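You operate a simulated robot arm through the tools that you are given. There is no shell and no other tool. Be economical: measure what you need, move in short steps, check, and stop when the job is done.

You run a simulated two-armed robot. Do the job below in one go: nothing can be reset, and whatever is moved stays where it is left.

## Task
Shut the hoist's controls down: stop button in, key off, main lever off and locked.
Fine: in that order; the stop button stays in; leave the joystick; the cabinet door stays shut and latched. Pinch, drop and damage nothing.

It is judged by the outcome, as a careful person would: the job done as asked, and still so three seconds after it is handed in. It fails if anything else is knocked over, pushed out of place, dropped, spilled or broken.

## Robot
Two 7-joint arms with two-finger parallel grippers on one trunk, on a base that drives. Base frame: it is fixed to the floor where the robot stands at the start and does not move with it; the origin is under the middle of the robot, x ahead of it, y to its left, z up. Lengths are in m, angles in rad, forces in N, time in s.
The left shoulder is at the start at [0.06, 0.143, 0.841], the right one opposite. Each reaches about 0.887 m from its shoulder. Places, roughly: joystick [0.8, 0, 1.2]; key switch [0.7, 0, 1.1]; lever lock [0, 1.8, 0.9]; lower door lock [0, 1.6, 0.9]; main lever [0, 1.7, 1.2]; upper door lock [0, 1.6, 1.4]. Payload 1.57 kg a hand.
The tool frame of a hand sits at the grasp point between the pads (the TCP): z along the fingers, y along the line on which they close. The tips reach 0.03 m beyond it. Largest opening 0.11 m; finger width 0.024, thickness 0.012; the body of the gripper, 0.048 by 0.112 m, starts 0.078 m behind the TCP.
Orientation is told as [roll, pitch, yaw] about the base's x, y, z axes, in that order, counted from this pose: with the fingers straight down and closing along the base's y, the tool's x points along the base's -x, its y along +y and its z along -z.

## Interface
- The arms move only by the tool send_rows. It takes "left_series", "right_series" or both (then of equal length, played together; a hand with none holds still); each is a list of rows, each an object of numbers (a shift or turn left out is 0, a gripper value left out holds the last): "dx", "dy", "dz": the shift along the tool's x, y, z in units of 200 mm (1.0 is 200 mm); "rx", "ry", "rz": the turn, a rotation vector about the tool's x, y, z in units of 180 degrees (1.0 is 180 degrees); "gripper": the finger opening in m, from 0 to 0.11. In form: [{"dx": .., "dy": .., "dz": .., "rx": .., "ry": .., "rz": .., "gripper": ..}, ...]. A call has 1 to 20 rows; each row is the pose to reach, as a shift and turn from the pose commanded when the call began, along the tool's axes at that moment. A call with a number of a shift or a turn outside -1 to 1 is refused whole. Rows are played at 5 a second. More than 0.05 m and 0.15 rad between two rows, or a gripper value outside its range, and nothing of the call is played. A pose out of reach is approached as far as the arm can. The call stops where the force on the tool passes 50 N (or 10 N more than at its start, if that is more) or the arm is blocked; 0.2 s more then pass. Each finger travels about 0.045 m/s and halts on what it meets, pressing with about 27 N; the grip force reading is that of the motor and also rises with nothing between the fingers. The clock runs only during rows and for 0.2 s after the last one: add rows that repeat a pose to give the fingers time. It gives the time, the measured TCP pose, the force on the tool (base axes), the opening and the grip force at its end, in the units of the frame above (readings bear some noise), with the torque about the TCP (base axes, N m) and any sound that the robot's microphone picked up.
- Cameras (640 x 400 px; columns grow to the right, rows downward): "scene" is now at [0.0625, -0.0108, 1.482]; the picture's right is [-0.11, -0.99, 0.00], its down [-0.45, 0.05, -0.89] and it looks along [0.89, -0.10, -0.45] (base axes); focal length 283 px, centre (320, 200). "left" rides on the left gripper at [0.07, -0.016, -0.141] in its tool frame; the picture's right is [0.23, 0.97, 0.00], its down [-0.86, 0.20, -0.48] and it looks along [-0.47, 0.11, 0.88] (tool axes); focal length 222 px, centre (320, 200). "right" rides on the right gripper at [0.07, 0.016, -0.141] in its tool frame; the picture's right is [-0.23, 0.97, 0.00], its down [-0.86, -0.20, -0.48] and it looks along [-0.47, -0.11, 0.88] (tool axes); focal length 222 px, centre (320, 200). There is no depth. A picture from a camera that has moved, and an enlarged one, comes with that camera's place and axes in the base frame and with its lens.
- get_image(camera): a new picture of that camera. It takes no simulated time.
- raise_lower(by): slides the trunk up (or, below 0, down) by that many m; the arms and the scene camera ride with it, the base frame stays. It gives what a move gives, with no picture.
- roll_base(legs): drives the robot by 1 to 6 legs, each [ahead, left, turn to the left] in m, m and rad, along the robot's own axes; the way and the turn of a leg run together, so that a leg with both is an arc; at most 1.5 m and 3.142 rad a leg. The arms and the cameras ride along, it lands a little off, and it stops where it bumps. It gives what a move gives.
- aim_head(pan, tilt): turns the head with the scene camera to pan (to the left, within 1.501 rad either way) and tilt (down, from -0.506 to 1.204), counted from straight ahead of the robot. It gives what a move gives.
- inspect(camera, box): a new picture of the part [left, top, right, bottom] of that camera's present view, enlarged. It takes no simulated time.
- job_done(): hands the job in; it is judged then, once.

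Work in short steps. Places have to be worked out from the pictures, the camera data and where the tool is seen: move nearer, look again, correct. Check each grasp and each placing, and mend what went wrong. You have 120 turns and 88 pictures in all, those below and enlarged ones among them. Open the grippers and draw the arms clear of the work before you hand the job in, unless the task says otherwise; then end with one line.

The tools are called after ">>>" as a command line: name --argument value ..., lists and objects as JSON in quotes. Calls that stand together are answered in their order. send_rows: Moves the arms, as the interface text tells. Its arguments: {"type":"object","properties":{"left_series":{"type":"array"},"right_series":{"type":"array"}},"required":[]} The other tools are called the same way: raise_lower (by) slides the trunk up or down; roll_base (legs) drives the base; aim_head (pan, tilt) turns the head that bears the scene camera; get_image (camera) takes a picture; inspect (camera, box) takes an enlarged picture of a part of a camera's view; job_done () hands the job in.

At the start:

```text
time_s: 0.0
left_ee_pos: [0.5328, 0.1721, 0.9994]
left_ee_rot: [0.0, -0.001, 0.0]
left_force: [0.2, 0.3, -0.4]
left_ft_torque: [0.05, -0.02, 0.02]
left_gripper_width: 0.1098
left_grip_force: 0.1
right_ee_pos: [0.4738, -0.3041, 0.9992]
right_ee_rot: [0.001, 0.001, 0.0]
right_force: [0.6, -0.5, 0.3]
right_ft_torque: [-0.04, -0.01, 0.0]
right_gripper_width: 0.1101
right_grip_force: 0.0
trunk travel left (down, up): [-0.44, 0.15]
robot x, y, heading: [-0.002, -0.0002, 0.0]
head pan, tilt: [-0.113, 0.469]
```

scene: 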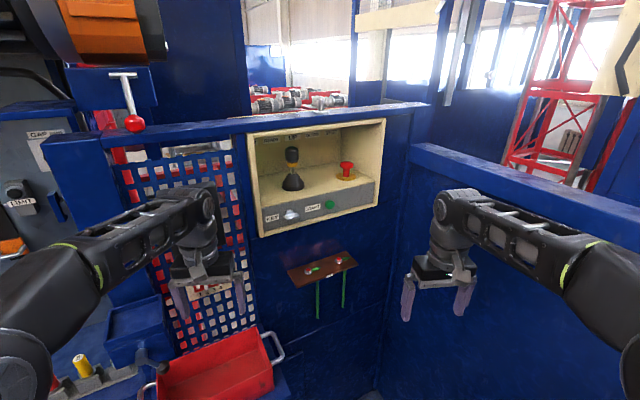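
right: 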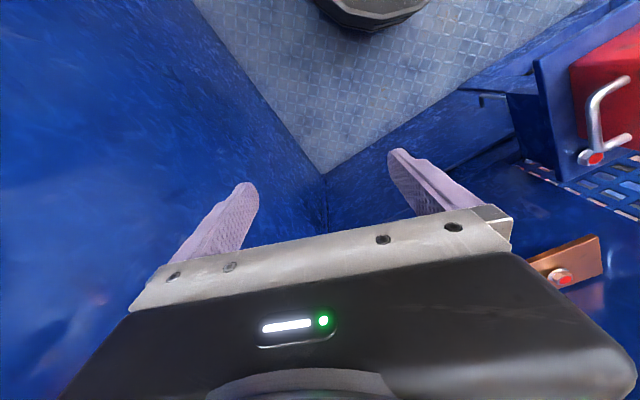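
left: 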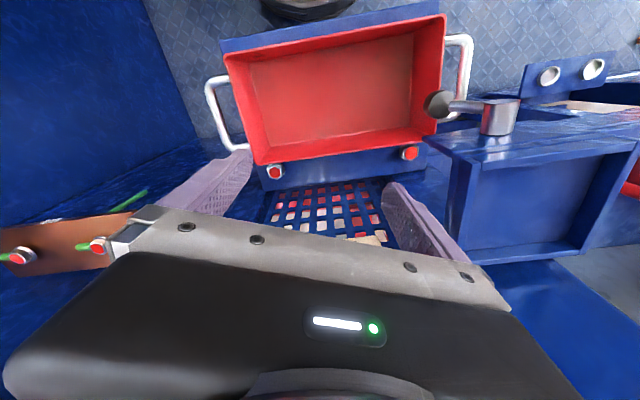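

The panel box lies ahead with a red mushroom button, joystick and key switch. I'll enlarge it.

>>> inspect --camera "scene" --box '[240, 110, 400, 240]'

>>> aim_head --pan 1.4 --tilt 0.3

>>> get_image --camera "scene"

```text
3.08 times, centred on (320, 175) of scene
camera zoom: at [0.0625, -0.0108, 1.482], right [-0.11, -0.99, 0.0], down [-0.45, 0.05, -0.89], along [0.89, -0.1, -0.45], focal length 871 px, centre (320, 277)
```

zoom: 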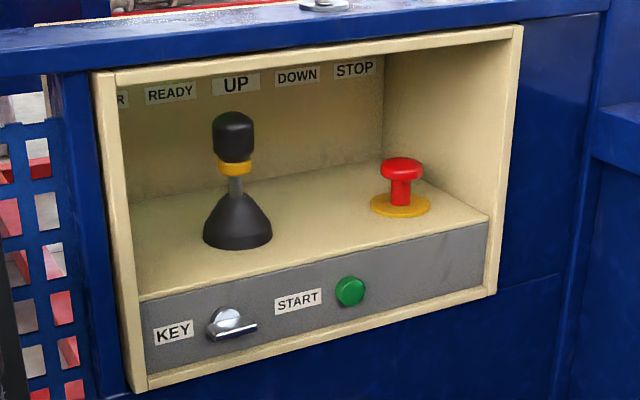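

```text
time_s: 1.6
left_ee_pos: [0.5317, 0.1723, 1.0006]
left_ee_rot: [0.0, -0.001, 0.001]
left_force: [-0.4, -0.5, 0.2]
left_ft_torque: [-0.02, -0.03, -0.06]
left_gripper_width: 0.11
left_grip_force: 0.1
right_ee_pos: [0.4727, -0.305, 1.0003]
right_ee_rot: [0.001, 0.0, 0.0]
right_force: [-0.4, 0.4, -0.4]
right_ft_torque: [0.02, -0.04, -0.01]
right_gripper_width: 0.1101
right_grip_force: 0.1
trunk travel left (down, up): [-0.44, 0.15]
robot x, y, heading: [0.0014, -0.0014, 0.003]
head pan, tilt: [1.4, 0.3]
```

```text
83 pictures are left
camera scene: at [-0.0126, 0.0915, 1.4977], right [0.99, -0.17, 0.0], down [-0.05, -0.29, -0.96], along [0.16, 0.94, -0.3], focal length 283 px, centre (320, 200)
```

scene: 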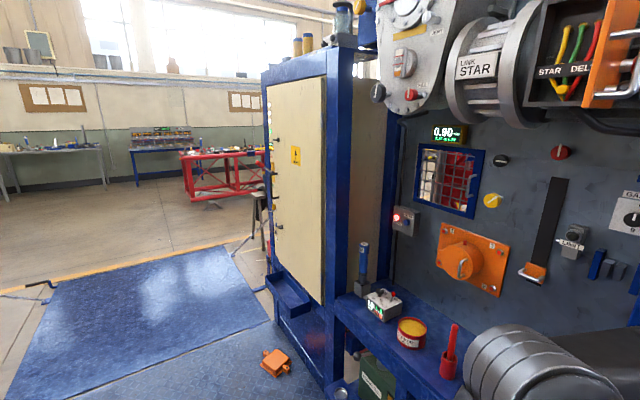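

The cabinet with the cream door stands left. First the panel: I'll aim the head back and raise the trunk for a second viewpoint to triangulate.

>>> raise_lower --by 0.14

>>> aim_head --pan -0.1 --tilt 0.5

>>> inspect --camera "scene" --box '[230, 130, 390, 260]'

```text
time_s: 3.3
left_ee_pos: [0.5336, 0.1719, 1.1397]
left_ee_rot: [0.0, 0.001, 0.0]
left_force: [0.2, 0.2, -0.1]
left_ft_torque: [0.02, 0.02, 0.02]
left_gripper_width: 0.1101
left_grip_force: 0.0
right_ee_pos: [0.4737, -0.3049, 1.1382]
right_ee_rot: [0.0, 0.0, 0.0]
right_force: [0.3, 0.5, -0.3]
right_ft_torque: [0.0, 0.01, -0.03]
right_gripper_width: 0.1096
right_grip_force: 0.1
trunk travel left (down, up): [-0.58, 0.01]
robot x, y, heading: [0.0007, 0.0017, -0.002]
head pan, tilt: [1.4, 0.3]
```

```text
time_s: 4.9
left_ee_pos: [0.5321, 0.1718, 1.1401]
left_ee_rot: [0.001, 0.001, 0.001]
left_force: [0.5, 0.1, -0.3]
left_ft_torque: [0.0, 0.0, 0.01]
left_gripper_width: 0.1102
left_grip_force: 0.0
right_ee_pos: [0.475, -0.304, 1.139]
right_ee_rot: [0.001, 0.001, -0.001]
right_force: [-0.5, 0.6, 0.3]
right_ft_torque: [-0.01, 0.02, -0.02]
right_gripper_width: 0.11
right_grip_force: 0.0
trunk travel left (down, up): [-0.58, 0.01]
robot x, y, heading: [0.0023, 0.0028, -0.003]
head pan, tilt: [-0.099, 0.499]
```

```text
3.08 times, centred on (310, 195) of scene
camera zoom: at [0.062, -0.0095, 1.6193], right [-0.1, -1.0, 0.0], down [-0.48, 0.05, -0.88], along [0.87, -0.09, -0.48], focal length 871 px, centre (351, 215)
```

zoom: 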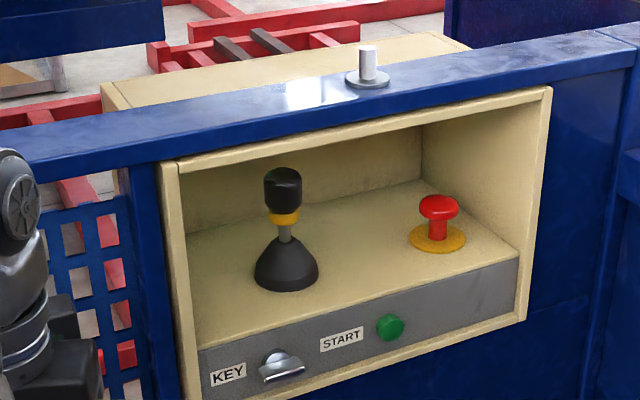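

From two views: button base about (0.84,-0.18,1.16), top ~1.205, box front yawed ~22°, key about (0.68,0,1.13). I'll move the right hand, closed and tilted 45° down facing the box, to in front of the button.

>>> send_rows --right_series '[{"dx": -0.122, "dy": 0.037, "dz": -0.08, "rx": -0.0061, "ry": -0.0308, "rz": -0.0148, "gripper": 0}, {"dx": -0.244, "dy": 0.075, "dz": -0.16, "rx": -0.0123, "ry": -0.0617, "rz": -0.0297}, {"dx": -0.366, "dy": 0.112, "dz": -0.238, "rx": -0.0184, "ry": -0.0925, "rz": -0.0445}, {"dx": -0.488, "dy": 0.15, "dz": -0.318, "rx": -0.0246, "ry": -0.1233, "rz": -0.0594}, {"dx": -0.61, "dy": 0.187, "dz": -0.397, "rx": -0.0307, "ry": -0.1542, "rz": -0.0742}, {"dx": -0.732, "dy": 0.225, "dz": -0.476, "rx": -0.0369, "ry": -0.185, "rz": -0.0891}, {"dx": -0.854, "dy": 0.262, "dz": -0.556, "rx": -0.043, "ry": -0.2158, "rz": -0.1039}, {"dx": -0.975, "dy": 0.3, "dz": -0.635, "rx": -0.0492, "ry": -0.2467, "rz": -0.1188}, {"dx": -0.975, "dy": 0.3, "dz": -0.635, "rx": -0.0492, "ry": -0.2467, "rz": -0.1188}, {"dx": -0.975, "dy": 0.3, "dz": -0.635, "rx": -0.0492, "ry": -0.2467, "rz": -0.1188}, {"dx": -0.975, "dy": 0.3, "dz": -0.635, "rx": -0.0492, "ry": -0.2467, "rz": -0.1188}]'

>>> get_image --camera "scene"

>>> get_image --camera "right"

```text
time_s: 7.3
left_ee_pos: [0.5336, 0.1716, 1.1395]
left_ee_rot: [0.001, -0.001, 0.001]
left_force: [-0.2, -0.2, -0.3]
left_ft_torque: [0.02, 0.02, 0.0]
left_gripper_width: 0.11
left_grip_force: 0.0
right_ee_pos: [0.6676, -0.246, 1.2668]
right_ee_rot: [-0.001, -0.786, 0.394]
right_force: [0.7, 0.3, 0.1]
right_ft_torque: [-0.03, 0.02, -0.01]
right_gripper_width: 0.0
right_grip_force: 21.4
trunk travel left (down, up): [-0.58, 0.01]
robot x, y, heading: [-0.0016, 0.0005, 0.002]
head pan, tilt: [-0.099, 0.499]
```

```text
81 pictures are left
camera scene: at [0.0619, -0.0095, 1.6193], right [-0.1, -1.0, 0.0], down [-0.48, 0.05, -0.88], along [0.87, -0.09, -0.48], focal length 283 px, centre (320, 200)
```

scene: 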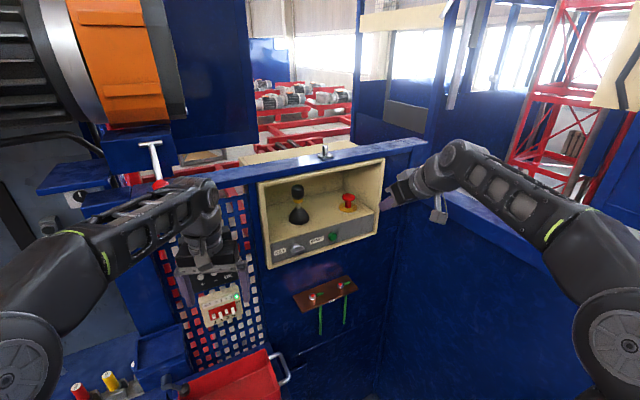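

```text
80 pictures are left
camera right: at [0.5244, -0.2878, 1.3183], right [-0.23, 0.96, 0.16], down [0.32, -0.08, 0.94], along [0.92, 0.26, -0.29], focal length 222 px, centre (320, 200)
```

right: 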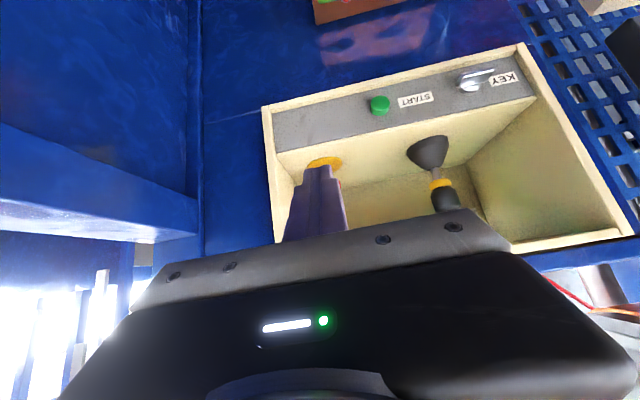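

The gripper camera confirms the button at about (0.835,-0.18). I move in horizontally above the button.

>>> send_rows --right_series '[{"dx": -0.145, "dy": 0, "dz": 0.145}, {"dx": -0.289, "dy": 0, "dz": 0.289}, {"dx": -0.434, "dy": 0, "dz": 0.434}, {"dx": -0.57, "dy": 0, "dz": 0.57}, {"dx": -0.57, "dy": 0, "dz": 0.57}]'

>>> inspect --camera "scene" --box '[240, 140, 440, 280]'

>>> get_image --camera "right"

```text
time_s: 8.5
left_ee_pos: [0.5332, 0.172, 1.14]
left_ee_rot: [0.0, 0.001, 0.001]
left_force: [1.1, 0.8, -0.4]
left_ft_torque: [-0.06, 0.01, 0.03]
left_gripper_width: 0.1104
left_grip_force: 0.1
right_ee_pos: [0.7942, -0.1821, 1.2536]
right_ee_rot: [0.001, -0.783, 0.395]
right_force: [0.3, 0.1, 0.2]
right_ft_torque: [0.0, 0.02, 0.02]
right_gripper_width: 0.0
right_grip_force: 21.1
right hand out of reach, approached as far as the arm can: row 4, 5
trunk travel left (down, up): [-0.58, 0.01]
robot x, y, heading: [-0.0002, 0.0019, 0.001]
head pan, tilt: [-0.099, 0.499]
```

```text
2.86 times, centred on (340, 210) of scene
camera zoom: at [0.0634, -0.0092, 1.6192], right [-0.1, -1.0, 0.0], down [-0.48, 0.05, -0.88], along [0.87, -0.09, -0.48], focal length 808 px, centre (263, 171)
```

zoom: 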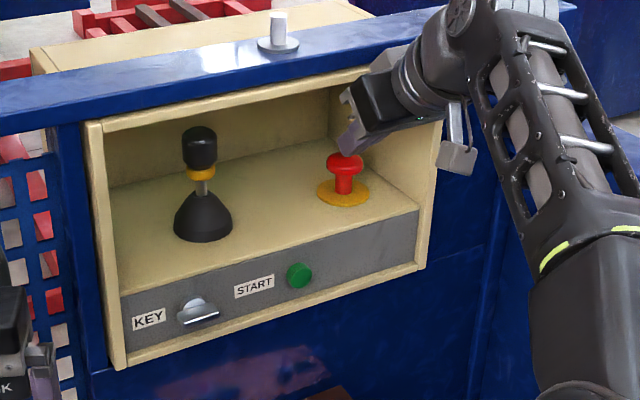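

```text
78 pictures are left
camera right: at [0.6494, -0.2243, 1.3051], right [-0.23, 0.96, 0.16], down [0.32, -0.08, 0.94], along [0.92, 0.26, -0.29], focal length 222 px, centre (320, 200)
```

right: 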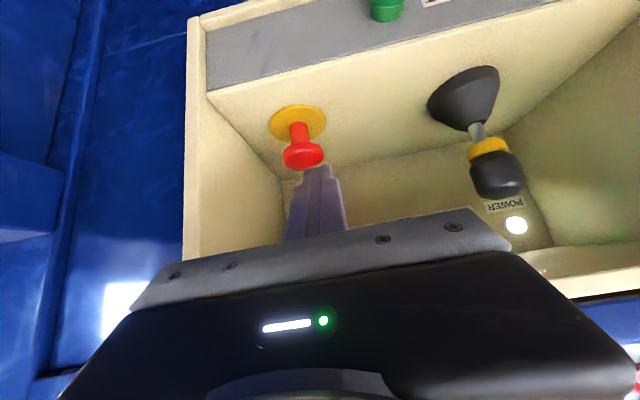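

The arm is at its reach limit just short of the button. I drive the base 5 cm ahead (tip stays above the button and below the roof).

>>> roll_base --legs '[[0.05, 0, 0]]'

>>> get_image --camera "right"

```text
time_s: 9.3
left_ee_pos: [0.5489, 0.1708, 1.1425]
left_ee_rot: [-0.001, -0.002, -0.001]
left_force: [-12.2, 0.0, 4.5]
left_ft_torque: [0.02, -1.27, 0.24]
left_gripper_width: 0.1103
left_grip_force: 0.0
right_ee_pos: [0.8019, -0.1834, 1.2596]
right_ee_rot: [0.003, -0.77, 0.401]
right_force: [-21.2, 0.8, -1.8]
right_ft_torque: [0.03, -1.89, -0.54]
right_gripper_width: 0.0
right_grip_force: 20.8
trunk travel left (down, up): [-0.58, 0.01]
robot x, y, heading: [0.0214, -0.0013, -0.004]
head pan, tilt: [-0.099, 0.499]
stopped in leg 1: the force on the tool passed its limit at 153 N (the readings are from after the stop); the commanded pose is now the measured one
```

```text
77 pictures are left
camera right: at [0.6588, -0.2267, 1.3128], right [-0.23, 0.96, 0.16], down [0.34, -0.08, 0.94], along [0.91, 0.27, -0.31], focal length 222 px, centre (320, 200)
```

right: 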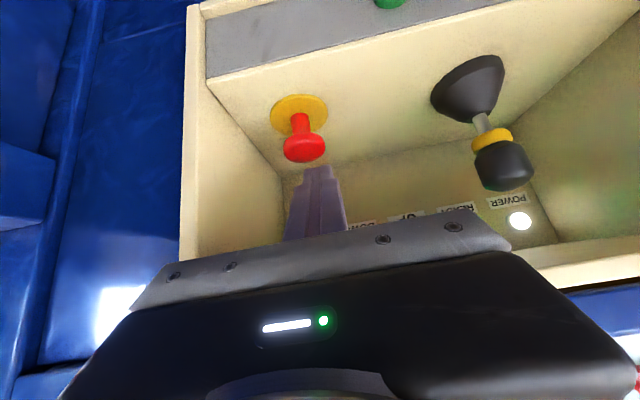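

Both hands touched something (left hand ahead on the grille, right wrist on the box's top edge). I draw both back gently and look.

>>> send_rows --right_series '[{"dx": 0.05, "dy": 0.015, "dz": -0.01}, {"dx": 0.1, "dy": 0.03, "dz": -0.02}, {"dx": 0.1, "dy": 0.03, "dz": -0.02}]' --left_series '[{"dx": 0.1}, {"dx": 0.25}, {"dx": 0.4}]'

>>> get_image --camera "scene"

>>> get_image --camera "left"

```text
time_s: 10.1
left_ee_pos: [0.4738, 0.171, 1.1408]
left_ee_rot: [-0.001, 0.001, -0.001]
left_force: [0.5, -0.3, -0.4]
left_ft_torque: [-0.05, 0.02, 0.04]
left_gripper_width: 0.1099
left_grip_force: 0.0
right_ee_pos: [0.789, -0.1848, 1.2432]
right_ee_rot: [0.006, -0.768, 0.397]
right_force: [-0.7, -0.1, -0.3]
right_ft_torque: [-0.01, 0.01, -0.01]
right_gripper_width: 0.0001
right_grip_force: 21.5
trunk travel left (down, up): [-0.58, 0.01]
robot x, y, heading: [0.0237, -0.0016, -0.008]
head pan, tilt: [-0.099, 0.499]
```

```text
76 pictures are left
camera scene: at [0.0841, -0.0095, 1.6192], right [-0.1, -0.99, 0.0], down [-0.48, 0.05, -0.88], along [0.87, -0.09, -0.48], focal length 283 px, centre (320, 200)
```

scene: 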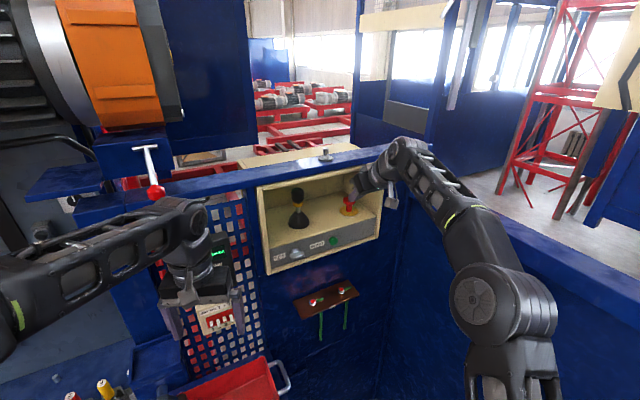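

```text
75 pictures are left
camera left: at [0.406, 0.1547, 1.282], right [-0.23, 0.97, 0.0], down [0.86, 0.2, 0.48], along [0.46, 0.11, -0.88], focal length 222 px, centre (320, 200)
```

left: 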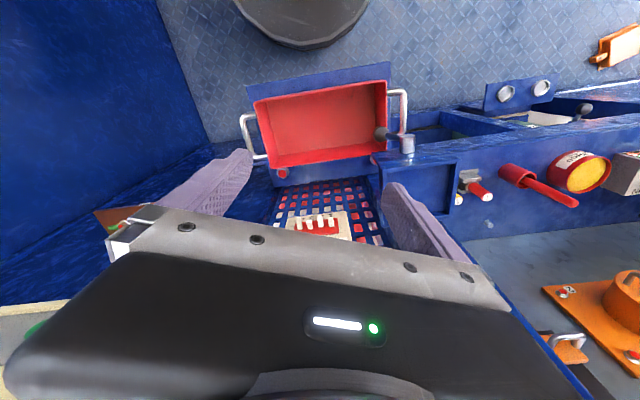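

Both free now, nothing looks displaced. I move the right fingertip horizontally over the cap.

>>> send_rows --right_series '[{"dx": -0.06, "dy": -0.036, "dz": 0.035}, {"dx": -0.116, "dy": -0.072, "dz": 0.07}, {"dx": -0.116, "dy": -0.072, "dz": 0.07}]'

>>> inspect --camera "scene" --box '[240, 140, 440, 280]'

>>> get_image --camera "right"

```text
time_s: 10.5
left_ee_pos: [0.4736, 0.1716, 1.1397]
left_ee_rot: [0.0, 0.002, 0.001]
left_force: [-0.3, 0.5, -0.2]
left_ft_torque: [-0.02, 0.01, -0.01]
left_gripper_width: 0.1099
left_grip_force: 0.1
right_ee_pos: [0.7976, -0.1865, 1.2468]
right_ee_rot: [0.01, -0.757, 0.4]
right_force: [-9.0, -0.2, -0.3]
right_ft_torque: [0.0, -0.82, -0.26]
right_gripper_width: 0.0
right_grip_force: 21.1
trunk travel left (down, up): [-0.58, 0.01]
robot x, y, heading: [0.0234, -0.0028, -0.005]
head pan, tilt: [-0.099, 0.499]
stopped in row 1 (right hand): the force on the tool passed its limit at 62 N (the readings are from after the stop); the commanded pose is now the measured one
```

```text
2.86 times, centred on (340, 210) of scene
camera zoom: at [0.0823, -0.0095, 1.6193], right [-0.1, -0.99, 0.0], down [-0.48, 0.05, -0.88], along [0.87, -0.09, -0.48], focal length 808 px, centre (263, 171)
```

zoom: 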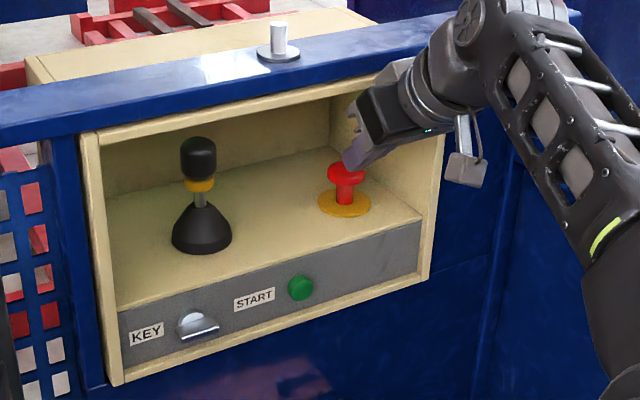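

```text
73 pictures are left
camera right: at [0.6553, -0.2303, 1.3016], right [-0.23, 0.96, 0.16], down [0.35, -0.07, 0.93], along [0.91, 0.27, -0.32], focal length 222 px, centre (320, 200)
```

right: 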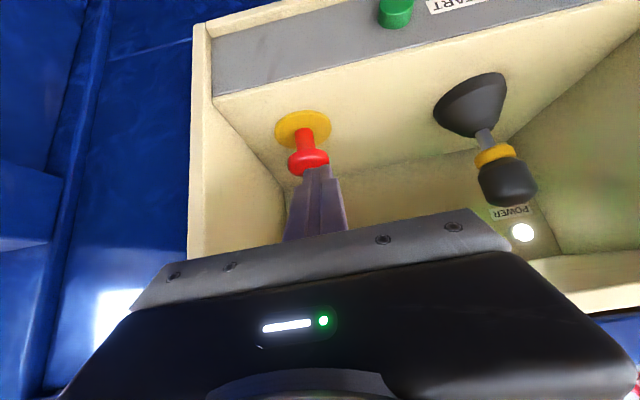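

The upper side of the wrist meets the rail above the box at this tilt. I back off and take a flatter tilt (~20° down).

>>> send_rows --right_series '[{"dx": 0.109, "dz": -0.103}, {"dx": 0.218, "dz": -0.206}, {"dx": 0.25, "dz": -0.18, "ry": -0.035}, {"dx": 0.287, "dz": -0.133, "ry": -0.07}, {"dx": 0.287, "dz": -0.133, "ry": -0.105}, {"dx": 0.287, "dz": -0.133, "ry": -0.141}, {"dx": 0.287, "dz": -0.133, "ry": -0.141}]'

>>> inspect --camera "scene" --box '[240, 140, 440, 280]'

>>> get_image --camera "right"

```text
time_s: 12.1
left_ee_pos: [0.4747, 0.1724, 1.1402]
left_ee_rot: [-0.001, 0.004, -0.001]
left_force: [-0.2, 0.2, 0.6]
left_ft_torque: [0.0, 0.0, -0.01]
left_gripper_width: 0.11
left_grip_force: 0.0
right_ee_pos: [0.7449, -0.21, 1.2237]
right_ee_rot: [0.02, -1.201, 0.387]
right_force: [-0.2, 0.7, 0.8]
right_ft_torque: [-0.01, 0.02, 0.0]
right_gripper_width: 0.0002
right_grip_force: 21.2
trunk travel left (down, up): [-0.58, 0.01]
robot x, y, heading: [0.0248, 0.0007, 0.001]
head pan, tilt: [-0.099, 0.499]
```

```text
2.86 times, centred on (340, 210) of scene
camera zoom: at [0.0841, -0.009, 1.6193], right [-0.1, -0.99, 0.0], down [-0.48, 0.05, -0.88], along [0.87, -0.09, -0.48], focal length 808 px, centre (263, 171)
```

zoom: 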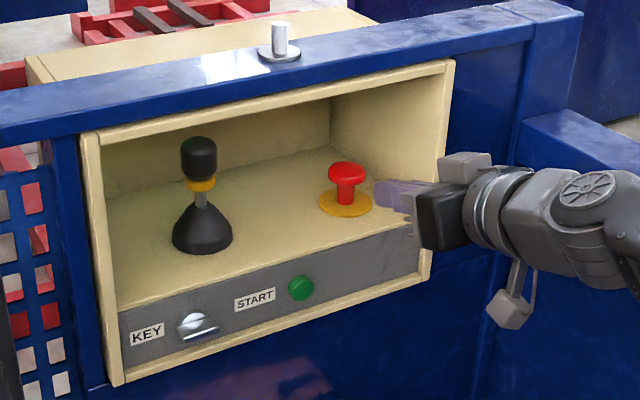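

```text
71 pictures are left
camera right: at [0.5936, -0.2564, 1.2113], right [-0.31, 0.93, 0.22], down [-0.04, -0.24, 0.97], along [0.95, 0.29, 0.12], focal length 222 px, centre (320, 200)
```

right: 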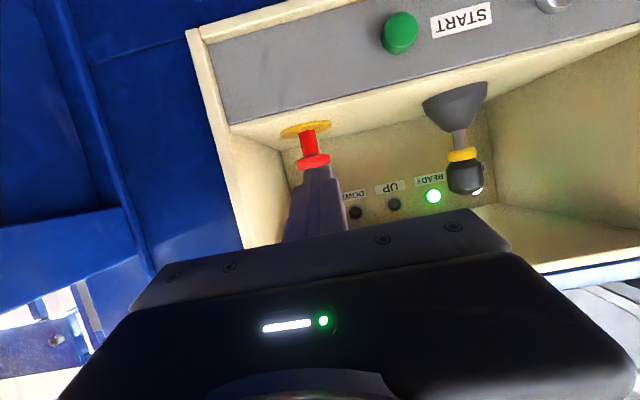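

Flatter hand has clear room. I raise 3 cm, then go in over the cap.

>>> send_rows --right_series '[{"dx": -0.14, "dz": -0.054}, {"dx": -0.18, "dz": 0.07, "dy": -0.02}, {"dx": -0.222, "dz": 0.19, "dy": -0.03}, {"dx": -0.264, "dz": 0.308, "dy": -0.042}, {"dx": -0.264, "dz": 0.308, "dy": -0.042}]'

>>> inspect --camera "scene" --box '[240, 140, 440, 280]'

>>> get_image --camera "right"

```text
time_s: 13.3
left_ee_pos: [0.4744, 0.1707, 1.1396]
left_ee_rot: [0.002, 0.002, 0.0]
left_force: [0.1, 0.1, 0.5]
left_ft_torque: [-0.02, 0.0, 0.02]
left_gripper_width: 0.1103
left_grip_force: 0.0
right_ee_pos: [0.8177, -0.1867, 1.2531]
right_ee_rot: [0.019, -1.2, 0.388]
right_force: [-0.4, 0.2, -0.8]
right_ft_torque: [0.02, -0.03, 0.03]
right_gripper_width: 0.0
right_grip_force: 21.7
trunk travel left (down, up): [-0.58, 0.01]
robot x, y, heading: [0.0181, 0.0008, -0.005]
head pan, tilt: [-0.099, 0.499]
```

```text
2.86 times, centred on (340, 210) of scene
camera zoom: at [0.0833, -0.0098, 1.6193], right [-0.1, -0.99, 0.0], down [-0.48, 0.05, -0.88], along [0.87, -0.09, -0.48], focal length 808 px, centre (263, 171)
```

zoom: 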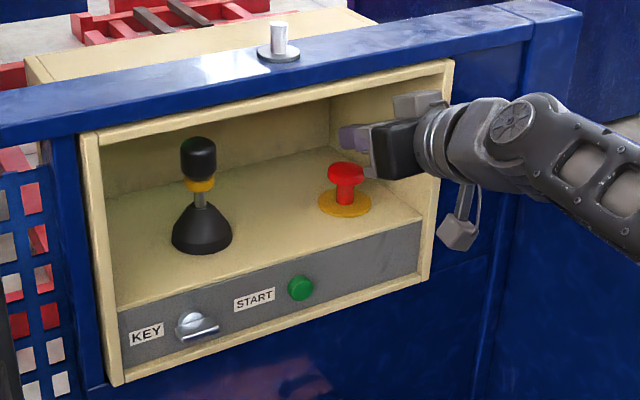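

```text
69 pictures are left
camera right: at [0.6667, -0.2341, 1.2394], right [-0.31, 0.93, 0.22], down [-0.04, -0.24, 0.97], along [0.95, 0.29, 0.12], focal length 222 px, centre (320, 200)
```

right: 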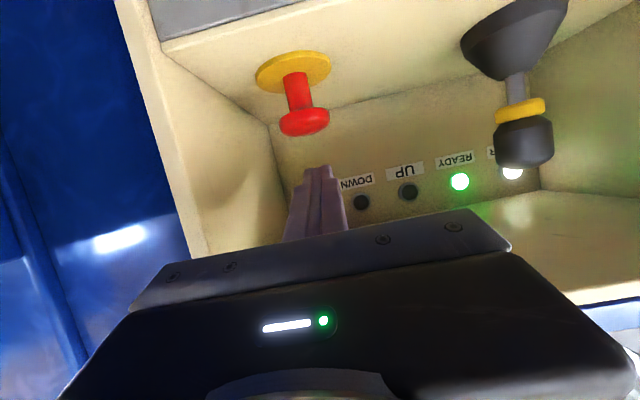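

The tip is centred ~2.5 cm above the cap. I press straight down in small steps.

>>> send_rows --right_series '[{"dx": 0.07, "dz": 0.027}, {"dx": 0.105, "dz": 0.041}, {"dx": 0.128, "dz": 0.05}, {"dx": 0.152, "dz": 0.059}, {"dx": 0.175, "dz": 0.068}, {"dx": 0.198, "dz": 0.077}, {"dx": 0.21, "dz": 0.082}]'

>>> get_image --camera "right"

```text
time_s: 14.9
left_ee_pos: [0.4739, 0.1726, 1.1412]
left_ee_rot: [-0.002, 0.002, 0.001]
left_force: [-0.1, -0.3, -0.4]
left_ft_torque: [0.01, 0.01, -0.01]
left_gripper_width: 0.1099
left_grip_force: 0.0
right_ee_pos: [0.8153, -0.1865, 1.2174]
right_ee_rot: [0.009, -1.216, 0.395]
right_force: [8.5, -1.4, 34.5]
right_ft_torque: [0.22, -0.98, -0.04]
right_gripper_width: 0.0
right_grip_force: 21.0
trunk travel left (down, up): [-0.58, 0.01]
robot x, y, heading: [0.0205, -0.0023, -0.0]
head pan, tilt: [-0.099, 0.499]
```

```text
68 pictures are left
camera right: at [0.666, -0.2334, 1.2009], right [-0.31, 0.93, 0.22], down [-0.06, -0.24, 0.97], along [0.95, 0.28, 0.13], focal length 222 px, centre (320, 200)
```

right: 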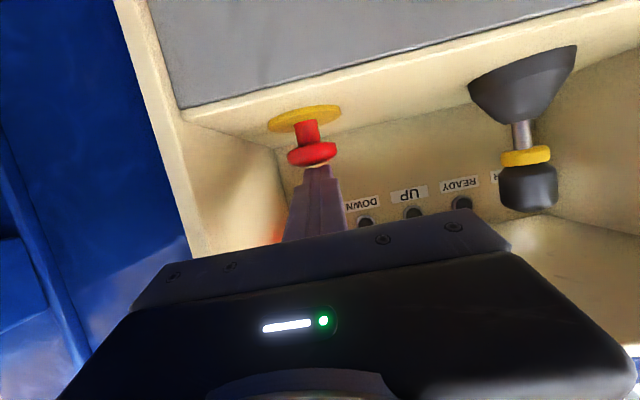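

READY went dark and a red glow appears: the button is acting. A few mm more to be sure of the latch, then lift off and look.

>>> send_rows --right_series '[{"dx": 0.012, "dz": 0.005}, {"dx": 0.02, "dz": 0.008}]'

>>> send_rows --right_series '[{"dx": -0.07, "dz": -0.027}, {"dx": -0.18, "dz": -0.07}, {"dx": -0.18, "dz": -0.07}]'

>>> get_image --camera "right"

```text
time_s: 15.5
left_ee_pos: [0.4708, 0.1719, 1.1419]
left_ee_rot: [0.001, -0.001, -0.001]
left_force: [-0.3, -0.5, -0.1]
left_ft_torque: [-0.01, 0.03, 0.0]
left_gripper_width: 0.11
left_grip_force: 0.0
right_ee_pos: [0.8168, -0.1875, 1.2172]
right_ee_rot: [-0.003, -1.223, 0.402]
right_force: [6.3, -0.3, 43.7]
right_ft_torque: [0.27, -1.13, 0.35]
right_gripper_width: 0.0002
right_grip_force: 21.1
trunk travel left (down, up): [-0.58, 0.01]
robot x, y, heading: [0.0217, 0.0015, -0.003]
head pan, tilt: [-0.099, 0.499]
```

```text
time_s: 16.3
left_ee_pos: [0.4746, 0.171, 1.1405]
left_ee_rot: [-0.001, 0.005, -0.001]
left_force: [-0.6, 0.4, -0.1]
left_ft_torque: [0.01, 0.0, 0.0]
left_gripper_width: 0.11
left_grip_force: 0.1
right_ee_pos: [0.8167, -0.1879, 1.2381]
right_ee_rot: [0.022, -1.196, 0.384]
right_force: [0.4, -0.4, 0.9]
right_ft_torque: [0.02, 0.02, -0.01]
right_gripper_width: 0.0
right_grip_force: 21.6
trunk travel left (down, up): [-0.58, 0.01]
robot x, y, heading: [0.0218, 0.0014, -0.002]
head pan, tilt: [-0.099, 0.499]
```

```text
67 pictures are left
camera right: at [0.6658, -0.2343, 1.2248], right [-0.31, 0.93, 0.22], down [-0.04, -0.24, 0.97], along [0.95, 0.29, 0.11], focal length 222 px, centre (320, 200)
```

right: 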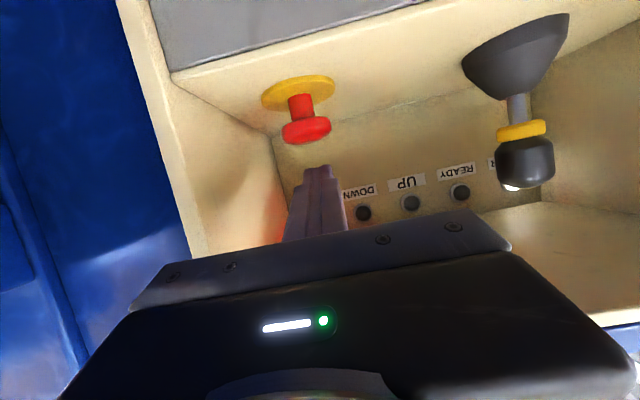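

The button stayed in with READY off. I withdraw the right hand along the box axis and look closely at the key.

>>> send_rows --right_series '[{"dx": 0.06, "dz": -0.15}, {"dx": 0.13, "dz": -0.34}, {"dx": 0.2, "dz": -0.52}, {"dx": 0.275, "dz": -0.7}]'

>>> inspect --camera "scene" --box '[260, 170, 400, 280]'

>>> inspect --camera "right" --box '[300, 0, 640, 212]'

```text
time_s: 17.3
left_ee_pos: [0.4748, 0.1706, 1.1407]
left_ee_rot: [-0.001, 0.003, 0.001]
left_force: [0.8, -0.1, 0.3]
left_ft_torque: [-0.01, -0.01, 0.01]
left_gripper_width: 0.1101
left_grip_force: 0.0
right_ee_pos: [0.6773, -0.247, 1.2368]
right_ee_rot: [0.02, -1.202, 0.389]
right_force: [0.4, 1.3, -1.1]
right_ft_torque: [-0.01, 0.04, -0.02]
right_gripper_width: 0.0002
right_grip_force: 21.1
trunk travel left (down, up): [-0.58, 0.01]
robot x, y, heading: [0.0205, 0.0024, -0.001]
head pan, tilt: [-0.099, 0.499]
```

```text
3.64 times, centred on (330, 225) of scene
camera zoom: at [0.0829, -0.0101, 1.6193], right [-0.1, -0.99, 0.0], down [-0.48, 0.05, -0.88], along [0.87, -0.09, -0.48], focal length 1029 px, centre (284, 109)
```

zoom: 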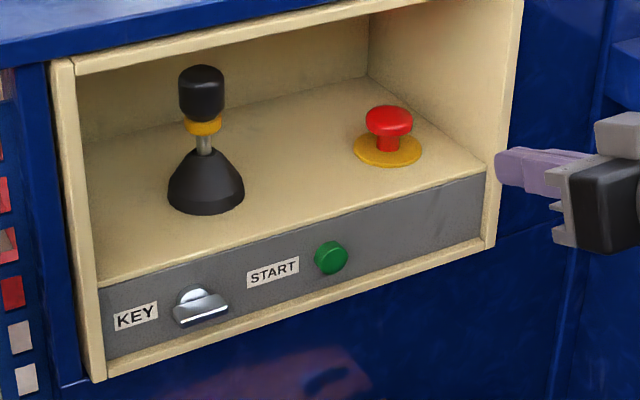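

```text
1.88 times, centred on (470, 106) of right
camera zoom: at [0.5272, -0.2934, 1.2236], right [-0.31, 0.93, 0.22], down [-0.04, -0.24, 0.97], along [0.95, 0.29, 0.12], focal length 418 px, centre (38, 377)
```

zoom: 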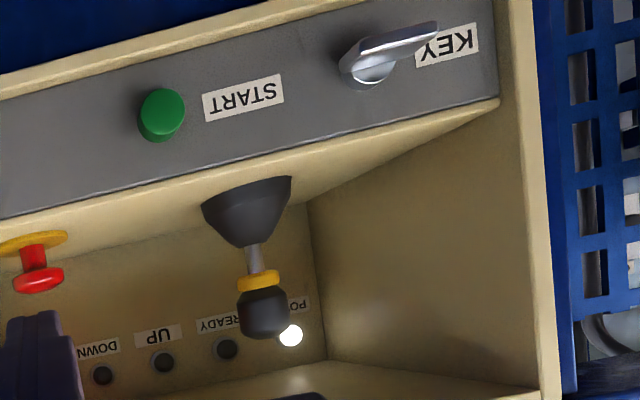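

The key is a flat bar, lying horizontal (on), centred about (0.687,-0.01,1.122). I bring the right hand in front of it, rolled 90° so the fingers close vertically.

>>> send_rows --right_series '[{"dx": 0.042, "dy": 0.079, "dz": 0.025, "rx": -0.0077, "ry": -0.0077, "rz": 0.0411, "gripper": 0.05}, {"dx": 0.084, "dy": 0.158, "dz": 0.049, "rx": -0.0154, "ry": -0.0154, "rz": 0.0823}, {"dx": 0.125, "dy": 0.238, "dz": 0.074, "rx": -0.023, "ry": -0.023, "rz": 0.1234}, {"dx": 0.167, "dy": 0.317, "dz": 0.099, "rx": -0.0307, "ry": -0.0307, "rz": 0.1646}, {"dx": 0.209, "dy": 0.396, "dz": 0.123, "rx": -0.0384, "ry": -0.0384, "rz": 0.2057}, {"dx": 0.25, "dy": 0.475, "dz": 0.148, "rx": -0.0461, "ry": -0.0461, "rz": 0.2469}, {"dx": 0.292, "dy": 0.554, "dz": 0.173, "rx": -0.0537, "ry": -0.0537, "rz": 0.288}, {"dx": 0.334, "dy": 0.633, "dz": 0.197, "rx": -0.0614, "ry": -0.0614, "rz": 0.3291}, {"dx": 0.376, "dy": 0.7125, "dz": 0.222, "rx": -0.0691, "ry": -0.0691, "rz": 0.3703}, {"dx": 0.4175, "dy": 0.792, "dz": 0.247, "rx": -0.0768, "ry": -0.0768, "rz": 0.4114}, {"dx": 0.459, "dy": 0.871, "dz": 0.271, "rx": -0.0844, "ry": -0.0844, "rz": 0.4526}, {"dx": 0.501, "dy": 0.95, "dz": 0.296, "rx": -0.0921, "ry": -0.0921, "rz": 0.4937}]'

>>> get_image --camera "right"

>>> get_image --camera "scene"

```text
time_s: 19.9
left_ee_pos: [0.4746, 0.1716, 1.1382]
left_ee_rot: [-0.001, 0.004, 0.001]
left_force: [0.5, -0.2, 0.7]
left_ft_torque: [-0.03, -0.02, -0.01]
left_gripper_width: 0.1098
left_grip_force: 0.0
right_ee_pos: [0.6219, -0.0653, 1.127]
right_ee_rot: [1.569, 0.01, -1.166]
right_force: [-0.2, 0.3, 0.5]
right_ft_torque: [0.02, -0.02, -0.02]
right_gripper_width: 0.05
right_grip_force: 0.1
trunk travel left (down, up): [-0.58, 0.01]
robot x, y, heading: [0.0191, 0.0037, 0.0]
head pan, tilt: [-0.099, 0.499]
```

```text
64 pictures are left
camera right: at [0.4643, -0.0564, 1.1444], right [0.09, -0.22, 0.97], down [-0.1, -0.97, -0.21], along [0.99, -0.08, -0.11], focal length 222 px, centre (320, 200)
```

right: 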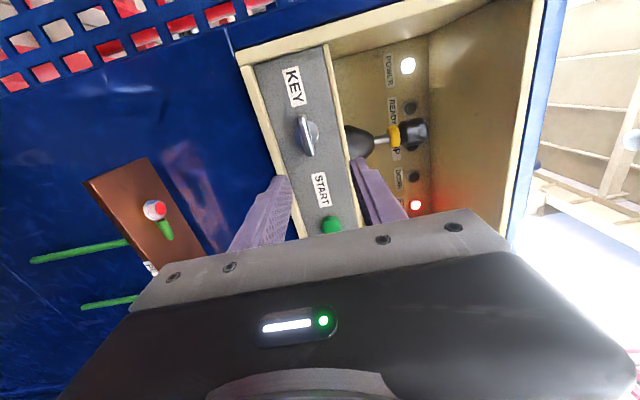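

```text
63 pictures are left
camera scene: at [0.0845, -0.0094, 1.6193], right [-0.1, -0.99, 0.0], down [-0.48, 0.05, -0.88], along [0.87, -0.09, -0.48], focal length 283 px, centre (320, 200)
```

scene: 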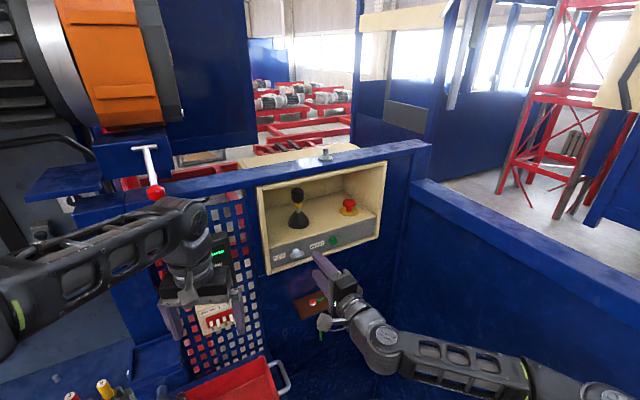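

STOP light is red, POWER still lit; the key position is confirmed. A close look at it.

>>> inspect --camera "right" --box '[260, 50, 380, 200]'

```text
2.67 times, centred on (320, 125) of right
camera zoom: at [0.4643, -0.0564, 1.1444], right [0.09, -0.22, 0.97], down [-0.1, -0.97, -0.21], along [0.99, -0.08, -0.11], focal length 592 px, centre (320, 400)
```

zoom: 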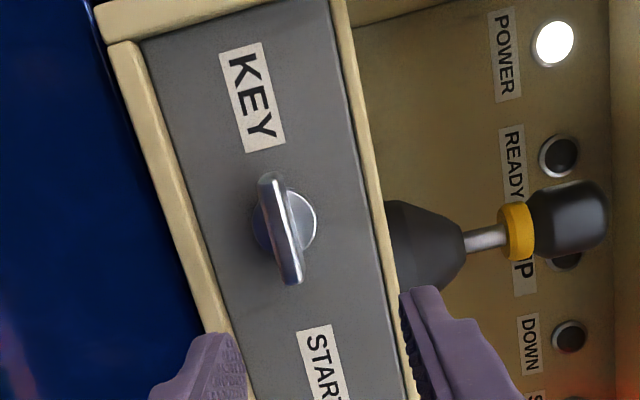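

The bar is a symmetric fin, no markings seen. I align the open fingers with it and move in.

>>> send_rows --right_series '[{"dx": 0.131, "dy": -0.028, "dz": 0.05, "gripper": 0.04}, {"dx": 0.131, "dy": -0.028, "dz": 0.15}, {"dx": 0.131, "dy": -0.028, "dz": 0.25}, {"dx": 0.131, "dy": -0.028, "dz": 0.3}, {"dx": 0.131, "dy": -0.028, "dz": 0.34}, {"dx": 0.131, "dy": -0.028, "dz": 0.34}]'

>>> inspect --camera "right" --box '[200, 50, 440, 200]'

>>> inspect --camera "scene" --box '[260, 200, 370, 280]'

```text
time_s: 21.3
left_ee_pos: [0.475, 0.1715, 1.1398]
left_ee_rot: [0.0, 0.003, -0.001]
left_force: [0.6, 0.1, 0.6]
left_ft_torque: [0.0, -0.04, 0.0]
left_gripper_width: 0.1098
left_grip_force: 0.1
right_ee_pos: [0.6737, -0.0125, 1.1226]
right_ee_rot: [1.569, 0.006, -1.165]
right_force: [-0.3, 0.2, -0.6]
right_ft_torque: [0.02, 0.01, 0.0]
right_gripper_width: 0.0399
right_grip_force: 0.0
trunk travel left (down, up): [-0.58, 0.01]
robot x, y, heading: [0.0222, 0.001, -0.001]
head pan, tilt: [-0.099, 0.499]
```

```text
2.67 times, centred on (320, 125) of right
camera zoom: at [0.5171, -0.0047, 1.1389], right [0.09, -0.21, 0.97], down [-0.1, -0.97, -0.2], along [0.99, -0.08, -0.11], focal length 592 px, centre (320, 400)
```

zoom: 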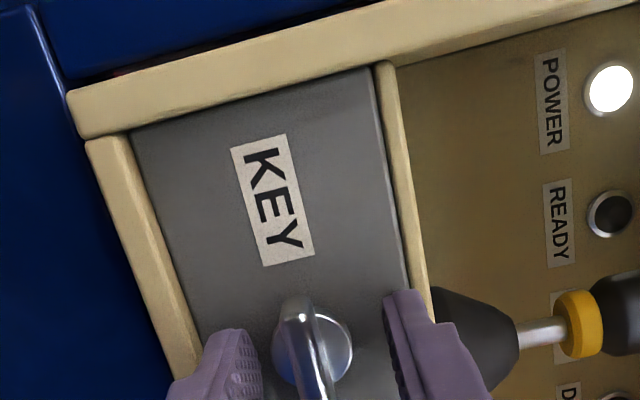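

```text
5.00 times, centred on (315, 240) of scene
camera zoom: at [0.0841, -0.0099, 1.6193], right [-0.1, -0.99, 0.0], down [-0.48, 0.05, -0.88], along [0.87, -0.09, -0.48], focal length 1415 px, centre (345, 0)
```

zoom: 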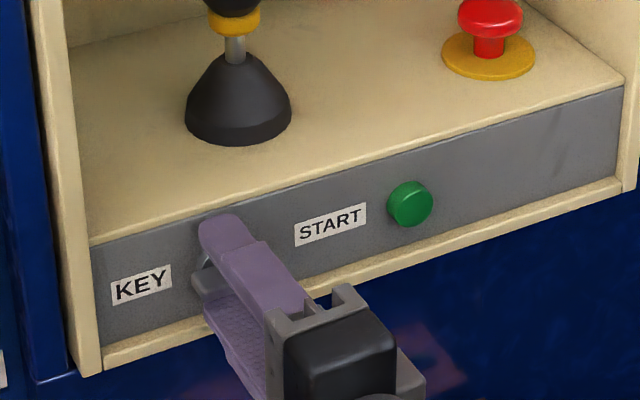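

Fingers straddle the fin. I lower 3 mm and close on it.

>>> send_rows --right_series '[{"dy": -0.015, "dz": 0.01}, {"dy": -0.015, "dz": 0.01, "gripper": 0.0}, {"dy": -0.015, "dz": 0.01}, {"dy": -0.015, "dz": 0.01}, {"dy": -0.015, "dz": 0.01}, {"dy": -0.015, "dz": 0.01}]'

>>> inspect --camera "right" --box '[200, 50, 440, 200]'

```text
time_s: 22.7
left_ee_pos: [0.4744, 0.1716, 1.1392]
left_ee_rot: [0.001, 0.003, -0.001]
left_force: [-0.8, -0.8, -1.0]
left_ft_torque: [0.02, -0.03, 0.03]
left_gripper_width: 0.11
left_grip_force: 0.1
right_ee_pos: [0.6761, -0.0112, 1.1181]
right_ee_rot: [1.569, 0.007, -1.164]
right_force: [-0.1, 0.6, -1.3]
right_ft_torque: [-0.02, 0.05, 0.03]
right_gripper_width: 0.0256
right_grip_force: 37.0
trunk travel left (down, up): [-0.58, 0.01]
robot x, y, heading: [0.0219, 0.001, -0.001]
head pan, tilt: [-0.099, 0.499]
```

```text
2.67 times, centred on (320, 125) of right
camera zoom: at [0.5185, -0.0036, 1.1355], right [0.1, -0.21, 0.97], down [-0.1, -0.97, -0.2], along [0.99, -0.08, -0.11], focal length 592 px, centre (320, 400)
```

zoom: 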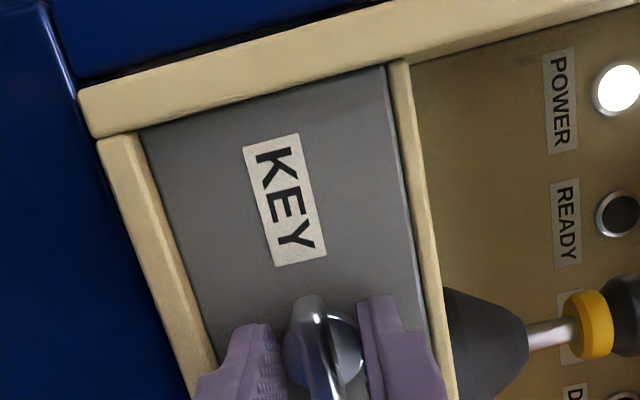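

Opening 0.0256 means the tips closed on the round boss, not the fin. Open, back off 12 mm, and close again.

>>> send_rows --right_series '[{"gripper": 0.04}, {"gripper": 0.04}, {"dz": -0.03}, {"dz": -0.06}, {"dz": -0.06, "gripper": 0.0}, {"dz": -0.06}, {"dz": -0.06}, {"dz": -0.06}, {"dz": -0.06}, {"dz": -0.06}, {"dz": -0.06}]'

>>> inspect --camera "right" --box '[200, 50, 440, 200]'

```text
time_s: 25.1
left_ee_pos: [0.4749, 0.1719, 1.1388]
left_ee_rot: [-0.001, 0.005, 0.001]
left_force: [0.2, -0.3, -0.4]
left_ft_torque: [0.01, -0.01, 0.02]
left_gripper_width: 0.1102
left_grip_force: 0.0
right_ee_pos: [0.665, -0.0165, 1.118]
right_ee_rot: [1.567, 0.008, -1.166]
right_force: [-2.1, -1.3, -4.0]
right_ft_torque: [-0.27, -0.24, -0.14]
right_gripper_width: 0.0091
right_grip_force: 27.7
trunk travel left (down, up): [-0.58, 0.01]
robot x, y, heading: [0.0211, 0.004, -0.004]
head pan, tilt: [-0.099, 0.499]
```

```text
2.67 times, centred on (320, 125) of right
camera zoom: at [0.5071, -0.009, 1.1355], right [0.1, -0.21, 0.97], down [-0.1, -0.97, -0.2], along [0.99, -0.08, -0.11], focal length 592 px, centre (320, 400)
```

zoom: 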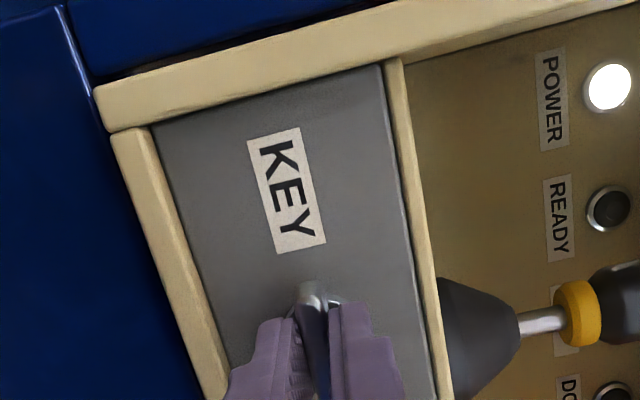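

Firm on the 9 mm fin. I try turning counter-clockwise in small steps and watch torque and lights.

>>> send_rows --right_series '[{"rz": -0.03}, {"rz": -0.06}, {"rz": -0.09}, {"rz": -0.12}]'

>>> inspect --camera "right" --box '[200, 50, 440, 200]'

```text
time_s: 26.1
left_ee_pos: [0.4746, 0.1705, 1.141]
left_ee_rot: [0.002, 0.004, 0.001]
left_force: [0.0, 0.3, -0.6]
left_ft_torque: [-0.02, -0.01, -0.02]
left_gripper_width: 0.1104
left_grip_force: 0.0
right_ee_pos: [0.6654, -0.0181, 1.1179]
right_ee_rot: [1.566, -0.368, -1.162]
right_force: [-6.5, -3.1, -8.2]
right_ft_torque: [-0.14, 0.5, -0.09]
right_gripper_width: 0.0089
right_grip_force: 27.5
trunk travel left (down, up): [-0.58, 0.01]
robot x, y, heading: [0.0213, -0.0026, -0.002]
head pan, tilt: [-0.099, 0.499]
```

```text
2.67 times, centred on (320, 125) of right
camera zoom: at [0.5066, -0.0082, 1.108], right [-0.05, 0.13, 0.99], down [-0.1, -0.99, 0.12], along [0.99, -0.09, 0.06], focal length 592 px, centre (320, 400)
```

zoom: 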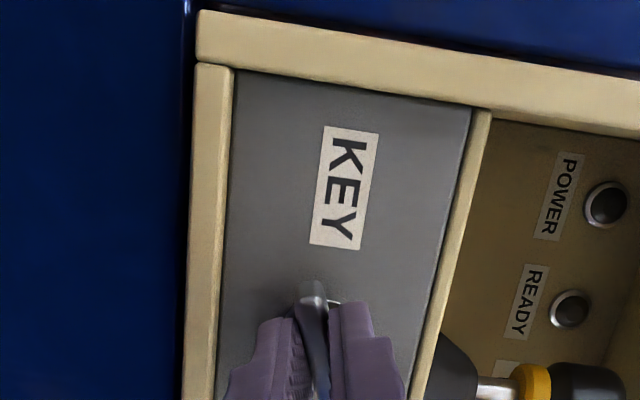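

The POWER lamp went dark: right direction. I continue the turn towards the off stop.

>>> send_rows --right_series '[{"rz": -0.04}, {"rz": -0.08}, {"rz": -0.12}, {"rz": -0.16}, {"rz": -0.2}, {"rz": -0.24}]'

>>> send_rows --right_series '[{"rz": -0.03}, {"rz": -0.06}, {"rz": -0.09}, {"rz": -0.12}, {"rz": -0.14}]'

>>> inspect --camera "right" --box '[200, 50, 440, 200]'

```text
time_s: 27.5
left_ee_pos: [0.4759, 0.1713, 1.14]
left_ee_rot: [0.002, 0.003, -0.001]
left_force: [-0.9, 0.1, -0.2]
left_ft_torque: [0.0, -0.01, 0.03]
left_gripper_width: 0.1099
left_grip_force: 0.0
right_ee_pos: [0.6657, -0.0182, 1.1165]
right_ee_rot: [1.557, -1.124, -1.153]
right_force: [-2.8, -6.1, -18.6]
right_ft_torque: [-0.42, 0.97, -0.24]
right_gripper_width: 0.009
right_grip_force: 27.6
trunk travel left (down, up): [-0.58, 0.01]
robot x, y, heading: [0.0228, -0.0007, -0.002]
head pan, tilt: [-0.099, 0.499]
```

```text
time_s: 28.7
left_ee_pos: [0.4755, 0.1705, 1.1398]
left_ee_rot: [0.002, 0.004, 0.001]
left_force: [0.6, 0.6, 0.6]
left_ft_torque: [-0.02, 0.0, 0.03]
left_gripper_width: 0.11
left_grip_force: 0.0
right_ee_pos: [0.6667, -0.0197, 1.1181]
right_ee_rot: [1.181, -1.563, -0.776]
right_force: [-5.8, -11.9, -18.6]
right_ft_torque: [-0.27, 0.68, -0.53]
right_gripper_width: 0.0092
right_grip_force: 27.4
trunk travel left (down, up): [-0.58, 0.01]
robot x, y, heading: [0.0216, 0.0004, -0.001]
head pan, tilt: [-0.099, 0.499]
```

```text
2.67 times, centred on (320, 125) of right
camera zoom: at [0.5293, -0.0596, 1.0487], right [-0.38, 0.89, 0.23], down [-0.36, -0.38, 0.86], along [0.85, 0.24, 0.46], focal length 592 px, centre (320, 400)
```

zoom: 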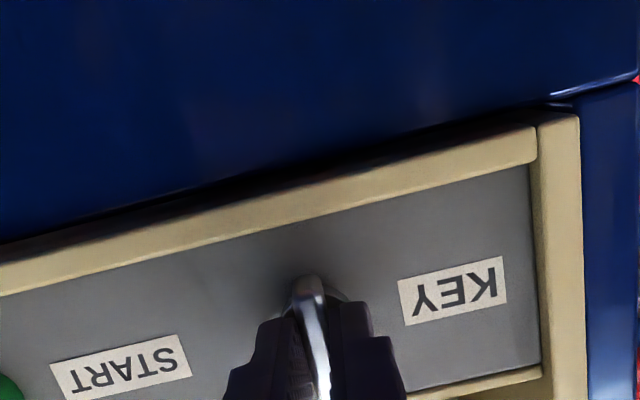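

The fin is vertical now. I nudge a little further to feel whether this is the stop.

>>> send_rows --right_series '[{"rz": -0.02}, {"rz": -0.04}, {"rz": -0.04}]'

>>> inspect --camera "right" --box '[200, 50, 440, 200]'

```text
time_s: 29.5
left_ee_pos: [0.4761, 0.1698, 1.1389]
left_ee_rot: [0.002, 0.004, 0.001]
left_force: [-0.9, 0.1, -0.5]
left_ft_torque: [0.01, -0.03, -0.01]
left_gripper_width: 0.1101
left_grip_force: 0.1
right_ee_pos: [0.6664, -0.0187, 1.1189]
right_ee_rot: [-1.56, -1.453, 1.962]
right_force: [-0.7, -14.4, -11.6]
right_ft_torque: [0.51, 0.85, -0.63]
right_gripper_width: 0.0117
right_grip_force: 29.3
trunk travel left (down, up): [-0.58, 0.01]
robot x, y, heading: [0.0242, -0.0003, 0.002]
head pan, tilt: [-0.099, 0.499]
```

```text
2.67 times, centred on (320, 125) of right
camera zoom: at [0.5329, -0.0674, 1.0474], right [-0.39, 0.91, 0.11], down [-0.4, -0.28, 0.87], along [0.83, 0.29, 0.47], focal length 592 px, centre (320, 400)
```

zoom: 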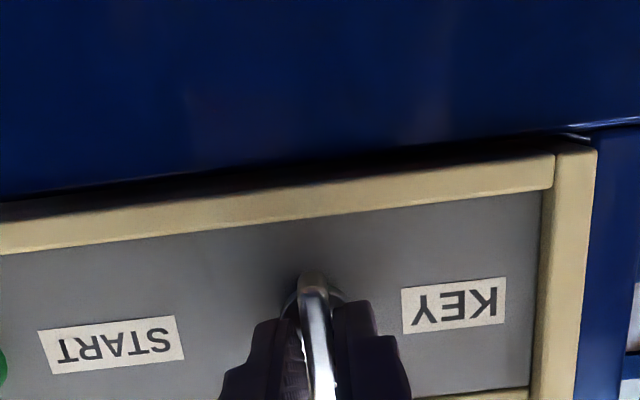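

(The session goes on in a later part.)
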